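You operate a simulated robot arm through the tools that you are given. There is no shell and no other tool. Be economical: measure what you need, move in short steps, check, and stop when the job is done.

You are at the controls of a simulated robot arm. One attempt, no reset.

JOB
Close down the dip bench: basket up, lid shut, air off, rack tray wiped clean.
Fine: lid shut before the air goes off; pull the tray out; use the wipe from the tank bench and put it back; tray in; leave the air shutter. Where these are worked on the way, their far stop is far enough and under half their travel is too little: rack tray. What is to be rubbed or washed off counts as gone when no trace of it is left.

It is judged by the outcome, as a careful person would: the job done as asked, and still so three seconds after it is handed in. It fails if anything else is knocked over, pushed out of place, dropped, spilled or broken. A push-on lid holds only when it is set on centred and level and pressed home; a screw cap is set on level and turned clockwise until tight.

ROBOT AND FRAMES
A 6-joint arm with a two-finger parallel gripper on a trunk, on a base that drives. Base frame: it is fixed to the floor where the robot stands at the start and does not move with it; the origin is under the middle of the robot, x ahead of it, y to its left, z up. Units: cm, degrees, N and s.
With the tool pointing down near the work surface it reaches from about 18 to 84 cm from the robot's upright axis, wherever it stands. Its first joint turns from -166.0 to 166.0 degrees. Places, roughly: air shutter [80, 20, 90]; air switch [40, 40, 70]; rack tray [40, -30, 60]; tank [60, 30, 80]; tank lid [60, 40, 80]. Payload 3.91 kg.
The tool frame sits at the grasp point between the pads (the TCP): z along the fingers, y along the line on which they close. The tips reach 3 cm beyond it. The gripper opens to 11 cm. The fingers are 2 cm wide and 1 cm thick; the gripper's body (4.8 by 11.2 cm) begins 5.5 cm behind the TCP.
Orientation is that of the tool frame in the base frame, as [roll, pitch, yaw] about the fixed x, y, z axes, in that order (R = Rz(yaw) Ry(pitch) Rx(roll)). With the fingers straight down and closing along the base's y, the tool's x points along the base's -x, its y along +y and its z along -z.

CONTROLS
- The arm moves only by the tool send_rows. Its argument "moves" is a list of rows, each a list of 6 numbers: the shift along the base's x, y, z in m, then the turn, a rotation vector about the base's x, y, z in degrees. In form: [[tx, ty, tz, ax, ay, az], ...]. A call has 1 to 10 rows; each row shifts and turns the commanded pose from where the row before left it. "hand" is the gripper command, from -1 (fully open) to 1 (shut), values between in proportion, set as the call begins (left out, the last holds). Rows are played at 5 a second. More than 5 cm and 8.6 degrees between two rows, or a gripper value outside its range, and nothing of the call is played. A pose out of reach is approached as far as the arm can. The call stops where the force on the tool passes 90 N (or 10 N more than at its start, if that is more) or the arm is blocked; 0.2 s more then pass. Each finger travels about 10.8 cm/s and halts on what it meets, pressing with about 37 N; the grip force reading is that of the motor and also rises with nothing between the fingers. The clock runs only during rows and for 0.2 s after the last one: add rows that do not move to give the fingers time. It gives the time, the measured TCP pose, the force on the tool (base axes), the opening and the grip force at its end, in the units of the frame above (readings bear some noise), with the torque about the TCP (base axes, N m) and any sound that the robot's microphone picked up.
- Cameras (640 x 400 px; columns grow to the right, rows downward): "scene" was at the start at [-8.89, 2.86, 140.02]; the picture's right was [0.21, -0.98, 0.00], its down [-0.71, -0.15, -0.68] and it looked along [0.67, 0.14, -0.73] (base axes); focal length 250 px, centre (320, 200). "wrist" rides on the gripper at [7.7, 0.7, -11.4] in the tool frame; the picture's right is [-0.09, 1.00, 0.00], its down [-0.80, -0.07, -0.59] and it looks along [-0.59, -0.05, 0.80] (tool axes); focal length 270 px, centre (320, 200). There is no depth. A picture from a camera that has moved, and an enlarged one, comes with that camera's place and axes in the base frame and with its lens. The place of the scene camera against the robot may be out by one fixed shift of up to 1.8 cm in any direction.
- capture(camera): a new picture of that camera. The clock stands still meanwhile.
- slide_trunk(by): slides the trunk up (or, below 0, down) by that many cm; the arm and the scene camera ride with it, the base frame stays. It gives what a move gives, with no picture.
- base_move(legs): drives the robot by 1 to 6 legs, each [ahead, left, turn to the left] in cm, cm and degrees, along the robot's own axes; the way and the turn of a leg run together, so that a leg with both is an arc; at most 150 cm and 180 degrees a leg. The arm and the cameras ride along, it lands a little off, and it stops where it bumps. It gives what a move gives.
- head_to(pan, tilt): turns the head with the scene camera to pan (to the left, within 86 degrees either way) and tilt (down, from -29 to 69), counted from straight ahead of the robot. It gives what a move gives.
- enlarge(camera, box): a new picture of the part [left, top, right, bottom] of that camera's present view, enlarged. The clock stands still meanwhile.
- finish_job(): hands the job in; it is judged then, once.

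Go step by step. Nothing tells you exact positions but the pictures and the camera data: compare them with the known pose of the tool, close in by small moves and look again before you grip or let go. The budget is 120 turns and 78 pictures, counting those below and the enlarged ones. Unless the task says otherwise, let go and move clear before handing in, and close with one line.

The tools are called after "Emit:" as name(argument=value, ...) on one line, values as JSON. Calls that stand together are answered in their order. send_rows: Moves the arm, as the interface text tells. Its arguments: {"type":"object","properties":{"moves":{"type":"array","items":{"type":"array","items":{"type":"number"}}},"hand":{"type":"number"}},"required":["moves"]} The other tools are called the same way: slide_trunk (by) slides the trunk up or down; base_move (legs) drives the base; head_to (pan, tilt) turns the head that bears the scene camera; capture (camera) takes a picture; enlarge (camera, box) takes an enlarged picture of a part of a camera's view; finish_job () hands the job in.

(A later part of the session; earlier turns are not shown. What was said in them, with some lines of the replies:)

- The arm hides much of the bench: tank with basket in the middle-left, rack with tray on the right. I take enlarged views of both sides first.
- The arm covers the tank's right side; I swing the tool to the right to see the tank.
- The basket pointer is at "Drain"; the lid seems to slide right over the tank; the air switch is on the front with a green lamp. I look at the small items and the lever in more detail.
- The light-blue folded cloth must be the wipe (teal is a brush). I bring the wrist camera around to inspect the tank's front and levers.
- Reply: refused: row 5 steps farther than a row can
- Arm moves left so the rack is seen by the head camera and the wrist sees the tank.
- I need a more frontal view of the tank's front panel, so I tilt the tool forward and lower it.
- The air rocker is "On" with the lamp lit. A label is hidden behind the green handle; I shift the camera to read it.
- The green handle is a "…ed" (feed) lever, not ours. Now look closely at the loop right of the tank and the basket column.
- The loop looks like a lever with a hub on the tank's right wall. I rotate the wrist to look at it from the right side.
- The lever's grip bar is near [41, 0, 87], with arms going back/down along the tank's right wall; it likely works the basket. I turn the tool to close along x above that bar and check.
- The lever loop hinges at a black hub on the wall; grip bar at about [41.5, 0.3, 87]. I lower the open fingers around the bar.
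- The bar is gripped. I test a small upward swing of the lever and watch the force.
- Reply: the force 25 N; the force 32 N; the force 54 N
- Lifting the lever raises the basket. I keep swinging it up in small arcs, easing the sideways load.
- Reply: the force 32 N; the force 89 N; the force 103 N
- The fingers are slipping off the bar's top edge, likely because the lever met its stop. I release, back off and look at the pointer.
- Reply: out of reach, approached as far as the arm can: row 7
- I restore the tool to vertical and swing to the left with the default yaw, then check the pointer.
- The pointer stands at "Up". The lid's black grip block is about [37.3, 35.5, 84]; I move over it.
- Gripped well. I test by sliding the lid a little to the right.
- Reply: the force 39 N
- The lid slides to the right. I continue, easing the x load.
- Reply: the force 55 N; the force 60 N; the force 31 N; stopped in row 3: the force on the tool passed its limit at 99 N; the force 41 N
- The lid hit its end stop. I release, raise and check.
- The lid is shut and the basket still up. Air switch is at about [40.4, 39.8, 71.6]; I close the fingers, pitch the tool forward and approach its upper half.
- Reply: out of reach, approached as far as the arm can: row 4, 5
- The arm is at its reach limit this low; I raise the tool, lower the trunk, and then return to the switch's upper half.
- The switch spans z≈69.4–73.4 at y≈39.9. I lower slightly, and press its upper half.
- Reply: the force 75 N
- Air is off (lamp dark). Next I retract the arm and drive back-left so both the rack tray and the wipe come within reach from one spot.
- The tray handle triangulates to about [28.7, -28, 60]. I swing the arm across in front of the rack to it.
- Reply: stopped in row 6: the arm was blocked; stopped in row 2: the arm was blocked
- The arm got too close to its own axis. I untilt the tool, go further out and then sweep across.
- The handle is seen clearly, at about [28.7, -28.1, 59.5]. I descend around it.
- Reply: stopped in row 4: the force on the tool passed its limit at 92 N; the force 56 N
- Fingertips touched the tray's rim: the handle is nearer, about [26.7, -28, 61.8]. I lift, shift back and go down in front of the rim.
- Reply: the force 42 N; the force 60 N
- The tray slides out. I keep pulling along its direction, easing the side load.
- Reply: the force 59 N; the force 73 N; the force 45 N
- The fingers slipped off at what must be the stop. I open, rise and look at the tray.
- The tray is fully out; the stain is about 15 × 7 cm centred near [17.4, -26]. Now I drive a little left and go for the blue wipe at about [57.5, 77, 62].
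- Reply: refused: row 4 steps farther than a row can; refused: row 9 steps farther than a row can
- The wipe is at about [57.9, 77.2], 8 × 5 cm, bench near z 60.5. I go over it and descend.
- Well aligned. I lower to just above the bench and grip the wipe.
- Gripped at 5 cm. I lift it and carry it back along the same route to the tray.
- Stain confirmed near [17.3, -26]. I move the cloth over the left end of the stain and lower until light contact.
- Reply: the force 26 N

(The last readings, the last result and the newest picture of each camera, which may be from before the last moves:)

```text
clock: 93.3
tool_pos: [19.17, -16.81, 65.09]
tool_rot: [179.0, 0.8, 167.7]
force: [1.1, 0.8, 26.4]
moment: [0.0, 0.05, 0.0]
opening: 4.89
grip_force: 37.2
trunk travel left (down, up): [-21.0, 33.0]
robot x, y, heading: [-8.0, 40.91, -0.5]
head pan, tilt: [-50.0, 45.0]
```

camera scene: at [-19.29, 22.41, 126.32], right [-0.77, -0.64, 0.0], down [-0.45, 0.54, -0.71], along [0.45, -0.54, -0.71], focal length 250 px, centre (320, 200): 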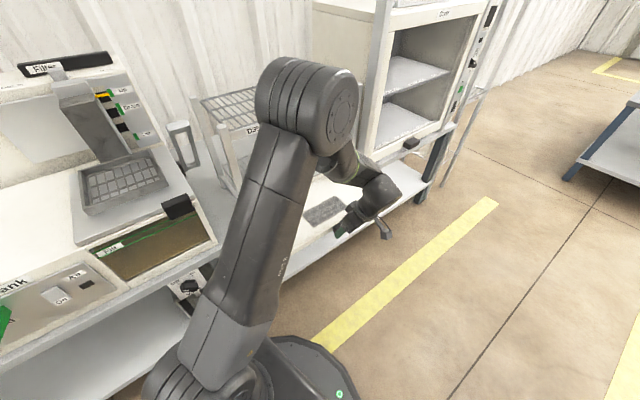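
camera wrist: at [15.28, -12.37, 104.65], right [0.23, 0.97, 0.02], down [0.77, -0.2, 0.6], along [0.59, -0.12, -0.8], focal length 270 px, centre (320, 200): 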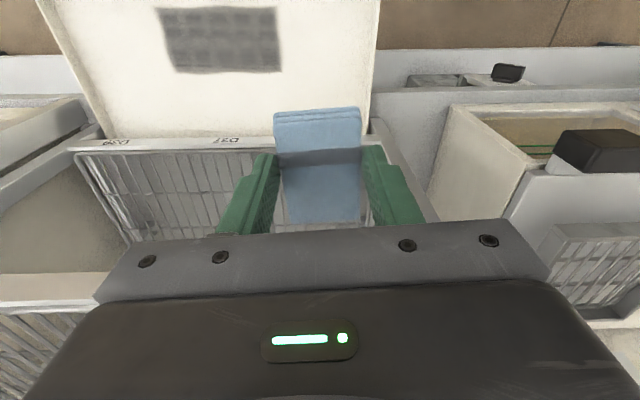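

Contact made (~26 N). I sweep along the stain's length.

Emit:
send_rows(moves=[[0, 0, 0.001, 0, 0, 0], [-0.0043, -0.0195, 0, 0, 0, 0], [-0.0043, -0.0195, 0, 0, 0, 0], [-0.0043, -0.0195, 0, 0, 0, 0], [-0.0043, -0.0195, 0, 0, 0, 0], [-0.0043, -0.0195, 0, 0, 0, 0], [-0.0043, -0.0195, 0, 0, 0, 0], [-0.0043, -0.0195, 0, 0, 0, 0], [-0.0043, -0.0195, 0, 0, 0, 0], [-0.0043, -0.0195, 0, 0, 0, 0]])

Emit:
send_rows(moves=[[0.015, -0.003, 0, 0, 0, 0], [0.0043, 0.0195, 0, 0, 0, 0], [0.0043, 0.0195, 0, 0, 0, 0], [0.0043, 0.0195, 0, 0, 0, 0], [0.0043, 0.0195, 0, 0, 0, 0], [0.0043, 0.0195, 0, 0, 0, 0], [0.0043, 0.0195, 0, 0, 0, 0], [0.0043, 0.0195, 0, 0, 0, 0], [0.0043, 0.0195, 0, 0, 0, 0], [0.0043, 0.0195, 0, 0, 0, 0]])

Emit:
send_rows(moves=[[-0.03, 0.006, 0, 0, 0, 0], [-0.0043, -0.0195, 0, 0, 0, 0], [-0.0043, -0.0195, 0, 0, 0, 0], [-0.0043, -0.0195, 0, 0, 0, 0], [-0.0043, -0.0195, 0, 0, 0, 0], [-0.0043, -0.0195, 0, 0, 0, 0], [-0.0043, -0.0195, 0, 0, 0, 0], [-0.0043, -0.0195, 0, 0, 0, 0], [-0.0043, -0.0195, 0, 0, 0, 0], [-0.0043, -0.0195, 0, 0, 0, 0]])

```text
clock: 95.5
tool_pos: [15.14, -34.28, 64.94]
tool_rot: [179.0, 0.7, 167.6]
force: [0.7, 6.1, 20.1]
moment: [0.08, -0.08, 0.02]
opening: 4.87
grip_force: 37.2
trunk travel left (down, up): [-21.0, 33.0]
robot x, y, heading: [-8.24, 41.06, -0.8]
head pan, tilt: [-50.0, 45.0]
```

```text
clock: 97.7
tool_pos: [20.9, -16.79, 64.93]
tool_rot: [178.9, 0.8, 167.6]
force: [-0.6, -7.6, 25.9]
moment: [-0.53, -0.03, -0.05]
opening: 4.85
grip_force: 36.9
trunk travel left (down, up): [-21.0, 33.0]
robot x, y, heading: [-7.69, 40.78, -0.3]
head pan, tilt: [-50.0, 45.0]
```

```text
clock: 99.9
tool_pos: [13.48, -33.86, 64.87]
tool_rot: [179.2, 0.9, 167.7]
force: [2.4, 6.4, 24.7]
moment: [0.32, -0.04, 0.03]
opening: 4.89
grip_force: 37.6
trunk travel left (down, up): [-21.0, 33.0]
robot x, y, heading: [-7.97, 41.14, -0.6]
head pan, tilt: [-50.0, 45.0]
```

Three passes done. I lift, move back and look.

Emit:
send_rows(moves=[[0, 0, 0.03, 0, 0, 0], [0, 0, 0.04, 0, 0, 0], [-0.02, 0.01, 0.04, 0, 0, 0], [-0.03, 0.02, 0.03, 0, 0, 0], [-0.03, 0.02, 0.03, 0, 0, 0], [-0.03, 0.02, 0.02, 0, 0, 0], [-0.02, 0.01, 0.01, 0, 0, 0]])

Emit:
capture(camera="wrist")

```text
clock: 101.5
tool_pos: [0.9, -26.06, 84.27]
tool_rot: [178.8, 0.6, 167.7]
force: [-0.1, -0.1, 0.1]
moment: [0.03, -0.01, 0.02]
opening: 4.87
grip_force: 36.6
trunk travel left (down, up): [-21.0, 33.0]
robot x, y, heading: [-8.06, 40.8, -0.2]
head pan, tilt: [-50.0, 45.0]
```

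```text
16 pictures are left
camera wrist: at [-6.62, -23.88, 95.63], right [0.3, 0.95, 0.02], down [0.76, -0.25, 0.6], along [0.58, -0.16, -0.8], focal length 270 px, centre (320, 200)
```

wrist: 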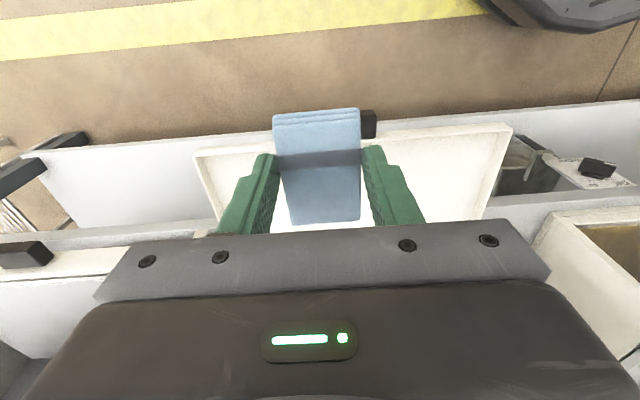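

Emit:
enlarge(camera="scene", box=[270, 130, 430, 250])

```text
3.33 times, centred on (350, 190) of scene
camera zoom: at [-19.48, 36.13, 126.29], right [-0.77, -0.64, 0.0], down [-0.45, 0.54, -0.71], along [0.45, -0.54, -0.71], focal length 835 px, centre (220, 233)
```

zoom: 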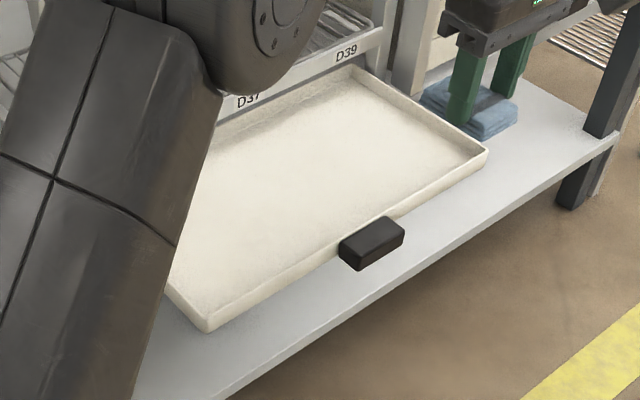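

Emit:
enlarge(camera="scene", box=[310, 145, 390, 205])

```text
6.67 times, centred on (350, 175) of scene
camera zoom: at [-19.48, 36.13, 126.29], right [-0.77, -0.64, 0.0], down [-0.45, 0.54, -0.71], along [0.45, -0.54, -0.71], focal length 1669 px, centre (120, 367)
```

zoom: 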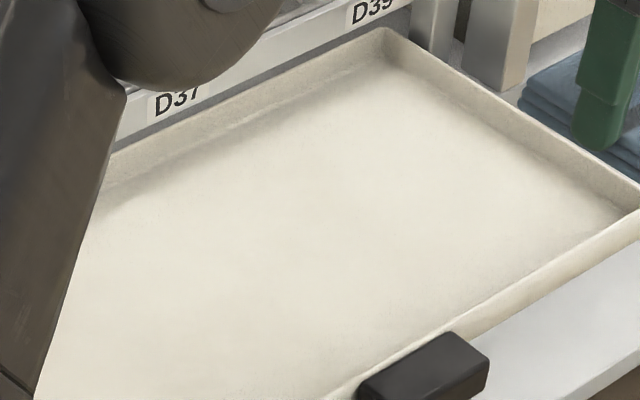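

The tray is clean. I return the wipe to its place along the same route.

Emit:
send_rows(moves=[[0.015, 0.035, 0.03, 0, 0, 4], [0.015, 0.035, 0.03, 0, 0, 0], [0.02, 0.04, 0.02, 0, 0, 0], [0.02, 0.045, 0.01, 0, 0, 0], [0.02, 0.045, 0, 0, 0, 0], [0.02, 0.045, 0, 0, 0, 0], [0.02, 0.045, 0, 0, 0, 0], [0.02, 0.045, 0, 0, 0, 0], [0.02, 0.045, 0, 0, 0, 0], [0.02, 0.045, 0, 0, 0, 0]])

Emit:
send_rows(moves=[[0.01, 0.045, 0, 0, 0, 0], [0.01, 0.045, 0, 0, 0, 0], [0.01, 0.045, 0, 0, 0, 0], [0.02, 0.045, 0, 0, 0, 0], [0.02, 0.045, 0, 0, 0, 0], [0.02, 0.045, 0, 0, 0, 0], [0.03, 0.038, 0, 0, 0, 0], [0.03, 0.038, 0, 0, 0, 0], [0.03, 0.038, 0, 0, 0, 0], [0.03, 0.03, 0, 0, 0, 0]])

```text
refused: row 4 steps farther than a row can; nothing moved
```

```text
clock: 103.7
tool_pos: [21.63, 15.8, 84.76]
tool_rot: [178.7, 0.6, 167.6]
force: [-0.6, 0.6, -0.6]
moment: [-0.01, -0.03, -0.01]
opening: 4.86
grip_force: 36.5
trunk travel left (down, up): [-21.0, 33.0]
robot x, y, heading: [-8.07, 41.04, -0.2]
head pan, tilt: [-50.0, 45.0]
```

Position is safe. I raise and continue to the wipe's place.

Emit:
send_rows(moves=[[-0.01, 0.02, 0.04, 0, 0, 4], [0, 0.02, 0.045, 0, 0, 0], [0.005, 0.045, 0, 0, 0, 0], [0.005, 0.045, 0, 0, 0, 0], [0.01, 0.045, 0, 0, 0, 0], [0.025, 0.04, 0, 0, 0, 0], [0.025, 0.04, 0, 0, 0, 0], [0.03, 0.036, 0, 0, 0, 0], [0.03, 0.036, 0, 0, 0, 0], [0.03, 0.036, 0, 0, 0, 0]])

Emit:
send_rows(moves=[[0.03, 0.036, 0, 0, 0, 0], [0.03, 0.036, 0, 0, 0, 0], [0.035, 0.035, 0, 0, 0, 0], [0.035, 0.033, 0, 0, 0, 0], [0.03, 0.035, 0, 0, 0, 0], [0.03, 0.033, 0, 0, 0, 0], [0, 0, 0, 0, 0, 0]])

```text
clock: 105.9
tool_pos: [36.67, 51.67, 93.28]
tool_rot: [178.9, 0.7, 171.5]
force: [-0.3, -0.5, -0.4]
moment: [0.02, -0.02, -0.03]
opening: 4.86
grip_force: 37.1
trunk travel left (down, up): [-21.0, 33.0]
robot x, y, heading: [-8.48, 41.21, -0.2]
head pan, tilt: [-50.0, 45.0]
```

```text
clock: 107.5
tool_pos: [56.02, 72.53, 93.04]
tool_rot: [178.7, 0.6, 171.7]
force: [-0.4, -0.5, 0.2]
moment: [-0.04, 0.05, 0.02]
opening: 4.84
grip_force: 36.9
trunk travel left (down, up): [-21.0, 33.0]
robot x, y, heading: [-8.05, 40.9, -0.6]
head pan, tilt: [-50.0, 45.0]
```

Now shift to [57.8, 77.5] and lower to just above the bench, then feel for contact.

Emit:
send_rows(moves=[[0.018, 0.045, 0, 0, 0, 0], [0, 0.004, -0.04, 0, 0, 0], [0, 0, -0.045, 0, 0, 0], [0, 0, -0.045, 0, 0, 0], [0, 0, -0.045, 0, 0, 0], [0, 0, -0.045, 0, 0, 0], [0, 0, -0.045, 0, 0, 0], [0, 0, -0.01, 0, 0, 0], [0, 0, 0, 0, 0, 0]])

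Emit:
capture(camera="wrist")

```text
clock: 109.5
tool_pos: [57.53, 77.35, 65.54]
tool_rot: [178.7, 0.5, 171.6]
force: [0.1, 0.0, 0.4]
moment: [0.0, -0.02, -0.02]
opening: 4.86
grip_force: 36.9
trunk travel left (down, up): [-21.0, 33.0]
robot x, y, heading: [-7.93, 40.91, -0.3]
head pan, tilt: [-50.0, 45.0]
```

```text
13 pictures are left
camera wrist: at [49.87, 79.02, 76.91], right [0.23, 0.97, 0.02], down [0.77, -0.2, 0.6], along [0.59, -0.12, -0.8], focal length 270 px, centre (320, 200)
```

wrist: 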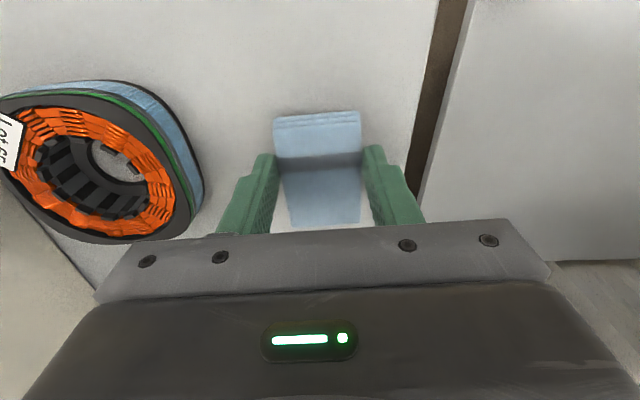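

Emit:
send_rows(moves=[[0.002, 0.002, -0.006, 0, 0, 0], [0, 0, -0.004, 0, 0, 0], [0, 0, -0.002, 0, 0, 0], [0, 0, 0, 0, 0, 0]])

```text
clock: 110.5
tool_pos: [57.82, 77.62, 64.46]
tool_rot: [178.8, 0.7, 171.7]
force: [0.0, -0.1, 0.0]
moment: [0.03, 0.03, -0.01]
opening: 4.85
grip_force: 37.1
trunk travel left (down, up): [-21.0, 33.0]
robot x, y, heading: [-7.69, 41.08, -0.3]
head pan, tilt: [-50.0, 45.0]
```

Emit:
send_rows(moves=[[0, 0, -0.002, 0, 0, 0], [0, 0, -0.001, 0, 0, 0], [0, 0, 0, 0, 0, 0]])

Emit:
send_rows(hand=-1, moves=[[0, 0, 0, 0, 0, 0], [0, 0, 0, 0, 0, 0], [0, 0, 0, 0, 0, 0], [0, 0, 0.02, 0, 0, 0], [0, 0, 0.04, 0, 0, 0], [0, 0, 0.045, 0, 0, 0], [0, 0, 0.045, 0, 0, 0], [0, 0, 0.045, 0, 0, 0], [0, 0, 0.045, 0, 0, 0], [0, 0, 0.045, 0, 0, 0]])

Emit:
capture(camera="wrist")

```text
clock: 111.3
tool_pos: [57.81, 77.65, 64.07]
tool_rot: [178.9, 0.6, 171.6]
force: [-0.3, 0.3, -0.2]
moment: [0.0, 0.0, 0.03]
opening: 4.87
grip_force: 36.8
trunk travel left (down, up): [-21.0, 33.0]
robot x, y, heading: [-7.66, 41.3, -0.2]
head pan, tilt: [-50.0, 45.0]
```

```text
clock: 113.5
tool_pos: [57.55, 77.67, 92.77]
tool_rot: [178.9, 0.6, 171.7]
force: [-0.5, 0.1, 0.2]
moment: [-0.01, 0.02, 0.0]
opening: 10.96
grip_force: 0.1
trunk travel left (down, up): [-21.0, 33.0]
robot x, y, heading: [-8.15, 40.9, -0.5]
head pan, tilt: [-50.0, 45.0]
```

```text
12 pictures are left
camera wrist: at [49.92, 79.3, 104.01], right [0.23, 0.97, 0.02], down [0.77, -0.2, 0.6], along [0.59, -0.12, -0.8], focal length 270 px, centre (320, 200)
```

wrist: 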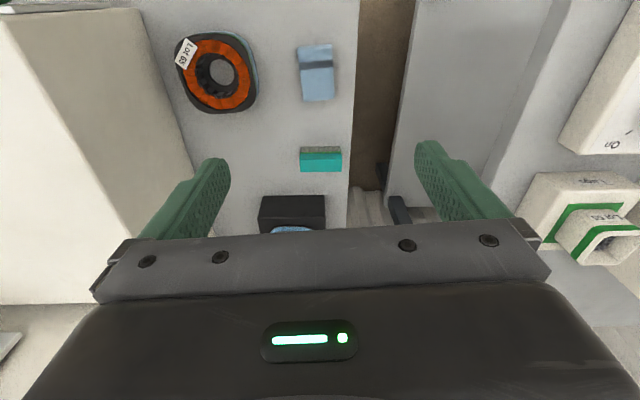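

The wipe is back in place. I return to the tray's front with the fingers closed.

Emit:
send_rows(hand=1, moves=[[-0.03, -0.036, 0, 0, 0, 0], [-0.03, -0.036, 0, 0, 0, 0], [-0.03, -0.036, 0, 0, 0, 0], [-0.03, -0.036, 0, 0, 0, 0], [-0.03, -0.036, 0, 0, 0, 0], [-0.03, -0.036, 0, 0, 0, 0], [-0.03, -0.036, 0, 0, 0, 0], [-0.03, -0.036, 0, 0, 0, 0], [-0.03, -0.036, 0, 0, 0, 0], [-0.03, -0.036, 0, 0, 0, 0]])

Emit:
send_rows(moves=[[-0.015, -0.045, 0, 0, 0, 0], [-0.005, -0.048, 0, 0, 0, 0], [-0.005, -0.048, 0, 0, 0, 0], [-0.005, -0.048, 0, 0, 0, 0], [-0.01, -0.048, 0, 0, 0, 0], [-0.01, -0.048, 0, 0, 0, 0], [-0.01, -0.048, 0, 0, 0, 0], [-0.015, -0.045, 0, 0, 0, 0], [-0.02, -0.04, 0, 0, 0, 0], [-0.02, -0.04, 0, 0, 0, 0]])

Emit:
send_rows(moves=[[-0.025, -0.04, 0, 0, 0, 0], [-0.025, -0.04, 0, 0, 0, 0], [-0.02, -0.035, 0, 0, 0, 0], [-0.02, -0.035, 0, 0, 0, 0], [0, 0, 0, 0, 0, 0]])

Emit:
capture(camera="wrist")

```text
clock: 115.7
tool_pos: [28.35, 41.44, 92.98]
tool_rot: [178.9, 0.6, 171.7]
force: [-0.5, -0.8, 0.8]
moment: [-0.02, 0.03, 0.04]
opening: 0.0
grip_force: 37.5
trunk travel left (down, up): [-21.0, 33.0]
robot x, y, heading: [-8.16, 41.58, -0.2]
head pan, tilt: [-50.0, 45.0]
```

```text
clock: 117.9
tool_pos: [16.14, -4.36, 93.01]
tool_rot: [178.9, 0.6, 171.7]
force: [0.1, 1.4, 0.0]
moment: [-0.02, 0.0, -0.01]
opening: 0.0
grip_force: 36.8
trunk travel left (down, up): [-21.0, 33.0]
robot x, y, heading: [-7.97, 40.68, -0.4]
head pan, tilt: [-50.0, 45.0]
```

```text
clock: 119.1
tool_pos: [7.24, -19.33, 92.6]
tool_rot: [178.8, 0.5, 171.6]
force: [0.1, -0.5, 1.5]
moment: [0.05, 0.0, 0.04]
opening: 0.01
grip_force: 37.4
trunk travel left (down, up): [-21.0, 33.0]
robot x, y, heading: [-8.0, 41.37, -0.5]
head pan, tilt: [-50.0, 45.0]
```

```text
11 pictures are left
camera wrist: at [-0.41, -17.76, 103.94], right [0.23, 0.97, 0.02], down [0.77, -0.2, 0.6], along [0.59, -0.12, -0.8], focal length 270 px, centre (320, 200)
```

wrist: 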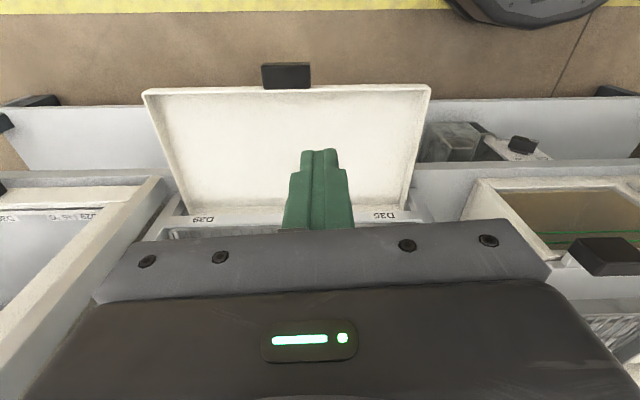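

The tray is spotless. I lower in front of its handle (≈[7.5, -23.5, 62]) with a slight tilt and push it in.

Emit:
send_rows(moves=[[-0.03, -0.015, -0.03, 0, -7.5, 0], [-0.025, -0.014, -0.03, 0, -7.5, 0], [0, 0, -0.045, 0, -7.5, 0], [0, 0, -0.045, 0, 0, 0], [0, 0, -0.045, 0, 0, 0], [0, 0, -0.045, 0, 0, 0], [0, 0, -0.037, 0, 0, 0], [0, 0, 0, 0, 0, 0]])

Emit:
capture(camera="wrist")

```text
clock: 120.9
tool_pos: [1.61, -21.89, 64.59]
tool_rot: [175.3, 22.9, 170.9]
force: [0.2, -0.5, -0.1]
moment: [-0.02, -0.01, -0.02]
opening: 0.01
grip_force: 36.7
trunk travel left (down, up): [-21.0, 33.0]
robot x, y, heading: [-8.15, 40.95, -0.3]
head pan, tilt: [-50.0, 45.0]
```

```text
10 pictures are left
camera wrist: at [-9.77, -20.27, 72.29], right [0.21, 0.97, 0.11], down [0.48, -0.2, 0.85], along [0.85, -0.12, -0.51], focal length 270 px, centre (320, 200)
```

wrist: 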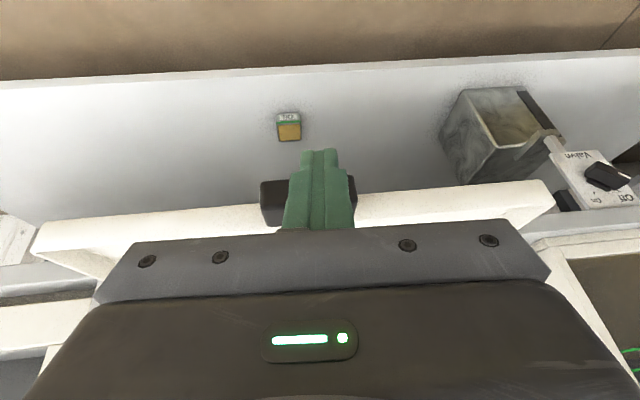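

Emit:
send_rows(moves=[[0.0195, -0.005, 0, 0, 0, 0], [0.0195, -0.005, 0, 0, 0, 0], [0.0195, -0.0045, 0, 0, 0, 0], [0.0195, -0.0045, 0, 0, 0, 0], [0.0195, -0.0045, 0, 0, 0, 0], [0.0195, -0.0045, 0, 0, 0, 0]])

Emit:
send_rows(moves=[[0.0195, -0.0045, 0, 0, 0, 0], [0.0195, -0.0045, 0, 0, 0, 0], [0.0195, -0.0045, 0, 0, 0, 0], [0.0195, -0.0045, 0, 0, 0, 0]])

```text
clock: 122.3
tool_pos: [13.77, -24.91, 65.0]
tool_rot: [175.5, 22.9, 171.0]
force: [-0.3, -0.5, -0.4]
moment: [-0.02, 0.02, 0.02]
opening: 0.0
grip_force: 37.2
trunk travel left (down, up): [-21.0, 33.0]
robot x, y, heading: [-7.97, 40.88, -0.4]
head pan, tilt: [-50.0, 45.0]
```

```text
clock: 123.3
tool_pos: [21.62, -26.41, 65.1]
tool_rot: [175.3, 23.0, 171.0]
force: [-0.3, 0.0, -0.1]
moment: [0.04, 0.01, 0.01]
opening: 0.0
grip_force: 37.0
trunk travel left (down, up): [-21.0, 33.0]
robot x, y, heading: [-7.89, 41.05, -0.1]
head pan, tilt: [-50.0, 45.0]
```

Emit:
capture(camera="wrist")

```text
9 pictures are left
camera wrist: at [10.15, -24.84, 72.63], right [0.2, 0.97, 0.11], down [0.48, -0.2, 0.85], along [0.85, -0.12, -0.51], focal length 270 px, centre (320, 200)
```

wrist: 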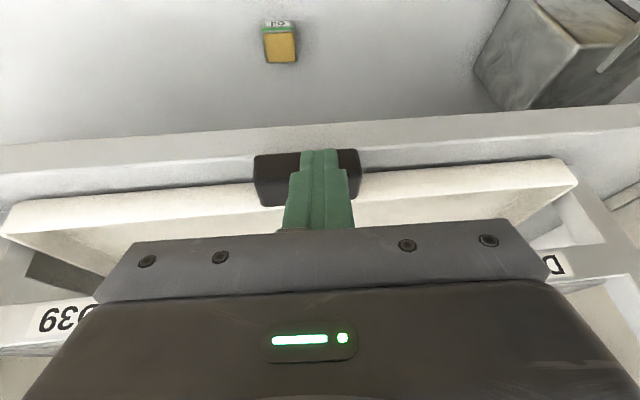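

The tray is moving in. I continue gently until it stops.

Emit:
send_rows(moves=[[0.01, -0.0022, 0, 0, 0, 0], [0.005, -0.0011, 0, 0, 0, 0], [0.005, -0.0011, 0, 0, 0, 0], [0.005, -0.0011, 0, 0, 0, 0], [0.005, -0.0011, 0, 0, 0, 0]])

```text
clock: 124.5
tool_pos: [23.53, -27.27, 65.07]
tool_rot: [175.1, 22.6, 170.6]
force: [-44.1, 27.8, -0.8]
moment: [0.39, 1.12, 0.41]
opening: 0.0
grip_force: 36.6
trunk travel left (down, up): [-21.0, 33.0]
robot x, y, heading: [-7.98, 40.9, -0.6]
head pan, tilt: [-50.0, 45.0]
```

The tray is home against its stop. I back off, raise the arm, and take final checks.

Emit:
send_rows(moves=[[-0.03, 0.006, 0, 0, 0, 0], [-0.03, 0, 0.03, 0, 0, 0], [-0.02, 0, 0.045, 0, 0, 0], [-0.01, 0, 0.045, 0, 7.5, 0], [0, 0, 0.045, 0, 7.5, 0], [0, 0, 0.045, 0, 7.5, 0], [0, 0, 0.045, 0, 0, 0]])

Emit:
capture(camera="wrist")

Emit:
head_to(pan=0, tilt=45)

Emit:
capture(camera="scene")

```text
clock: 126.1
tool_pos: [15.47, -26.79, 90.47]
tool_rot: [178.8, 0.6, 171.6]
force: [0.5, -0.7, -0.1]
moment: [0.02, 0.0, -0.03]
opening: 0.0
grip_force: 36.5
trunk travel left (down, up): [-21.0, 33.0]
robot x, y, heading: [-7.97, 41.14, -0.1]
head pan, tilt: [-50.0, 45.0]
```

```text
8 pictures are left
camera wrist: at [7.71, -25.15, 101.81], right [0.23, 0.97, 0.02], down [0.77, -0.2, 0.6], along [0.59, -0.12, -0.8], focal length 270 px, centre (320, 200)
```

wrist: 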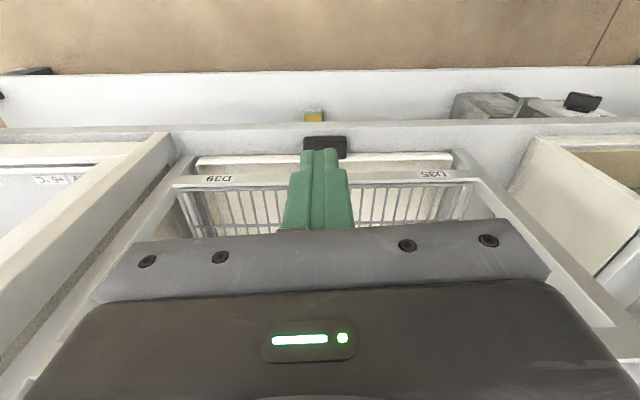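

```text
clock: 127.2
tool_pos: [15.39, -26.8, 90.39]
tool_rot: [178.7, 0.7, 171.7]
force: [0.9, 0.7, 0.2]
moment: [0.0, 0.03, -0.02]
opening: 0.0
grip_force: 36.8
trunk travel left (down, up): [-21.0, 33.0]
robot x, y, heading: [-7.91, 41.01, -0.5]
head pan, tilt: [0.0, 45.0]
```

```text
7 pictures are left
camera scene: at [-16.54, 42.33, 126.29], right [-0.01, -1.0, 0.0], down [-0.71, 0.01, -0.71], along [0.71, -0.01, -0.71], focal length 250 px, centre (320, 200)
```

scene: 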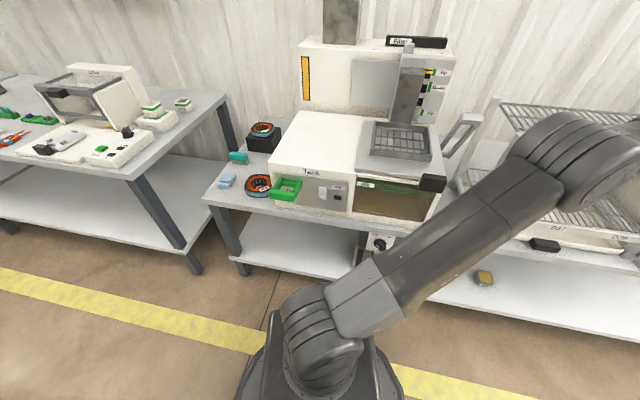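

Emit:
enlarge(camera="scene", box=[330, 40, 480, 220])

Emit:
enlarge(camera="scene", box=[480, 180, 640, 290])

```text
2.22 times, centred on (405, 130) of scene
camera zoom: at [-16.54, 42.33, 126.29], right [-0.01, -1.0, 0.0], down [-0.71, 0.01, -0.71], along [0.71, -0.01, -0.71], focal length 556 px, centre (131, 356)
```

zoom: 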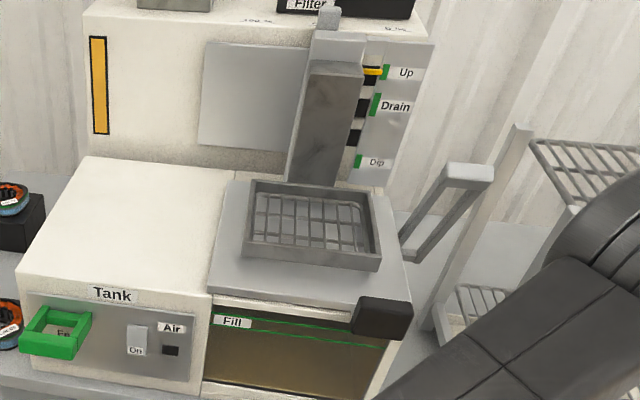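

```text
3.64 times, centred on (560, 235) of scene
camera zoom: at [-16.54, 42.33, 126.29], right [-0.01, -1.0, 0.0], down [-0.71, 0.01, -0.71], along [0.71, -0.01, -0.71], focal length 910 px, centre (-553, 73)
```

zoom: 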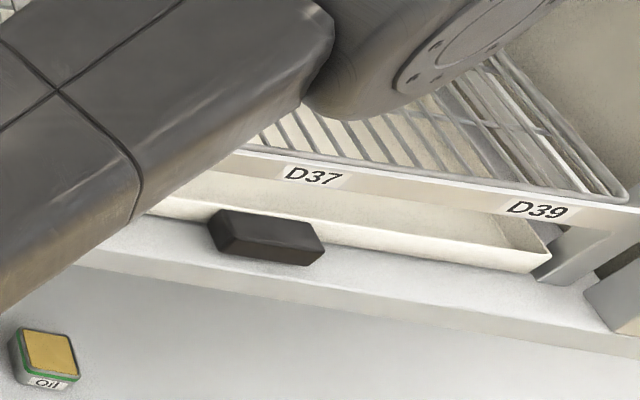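

Everything checks out: the pointer is at Up, the lid is shut, the lamp is dark, the tray is clean and in, the wipe is back in place and the shutter untouched. I hand in.

Emit:
finish_job()

```text
The job is handed in.
```

The dip bench is closed down: basket up, lid shut before the air went off, rack tray wiped clean and pushed back in, wipe returned to its place, and the air shutter left alone.
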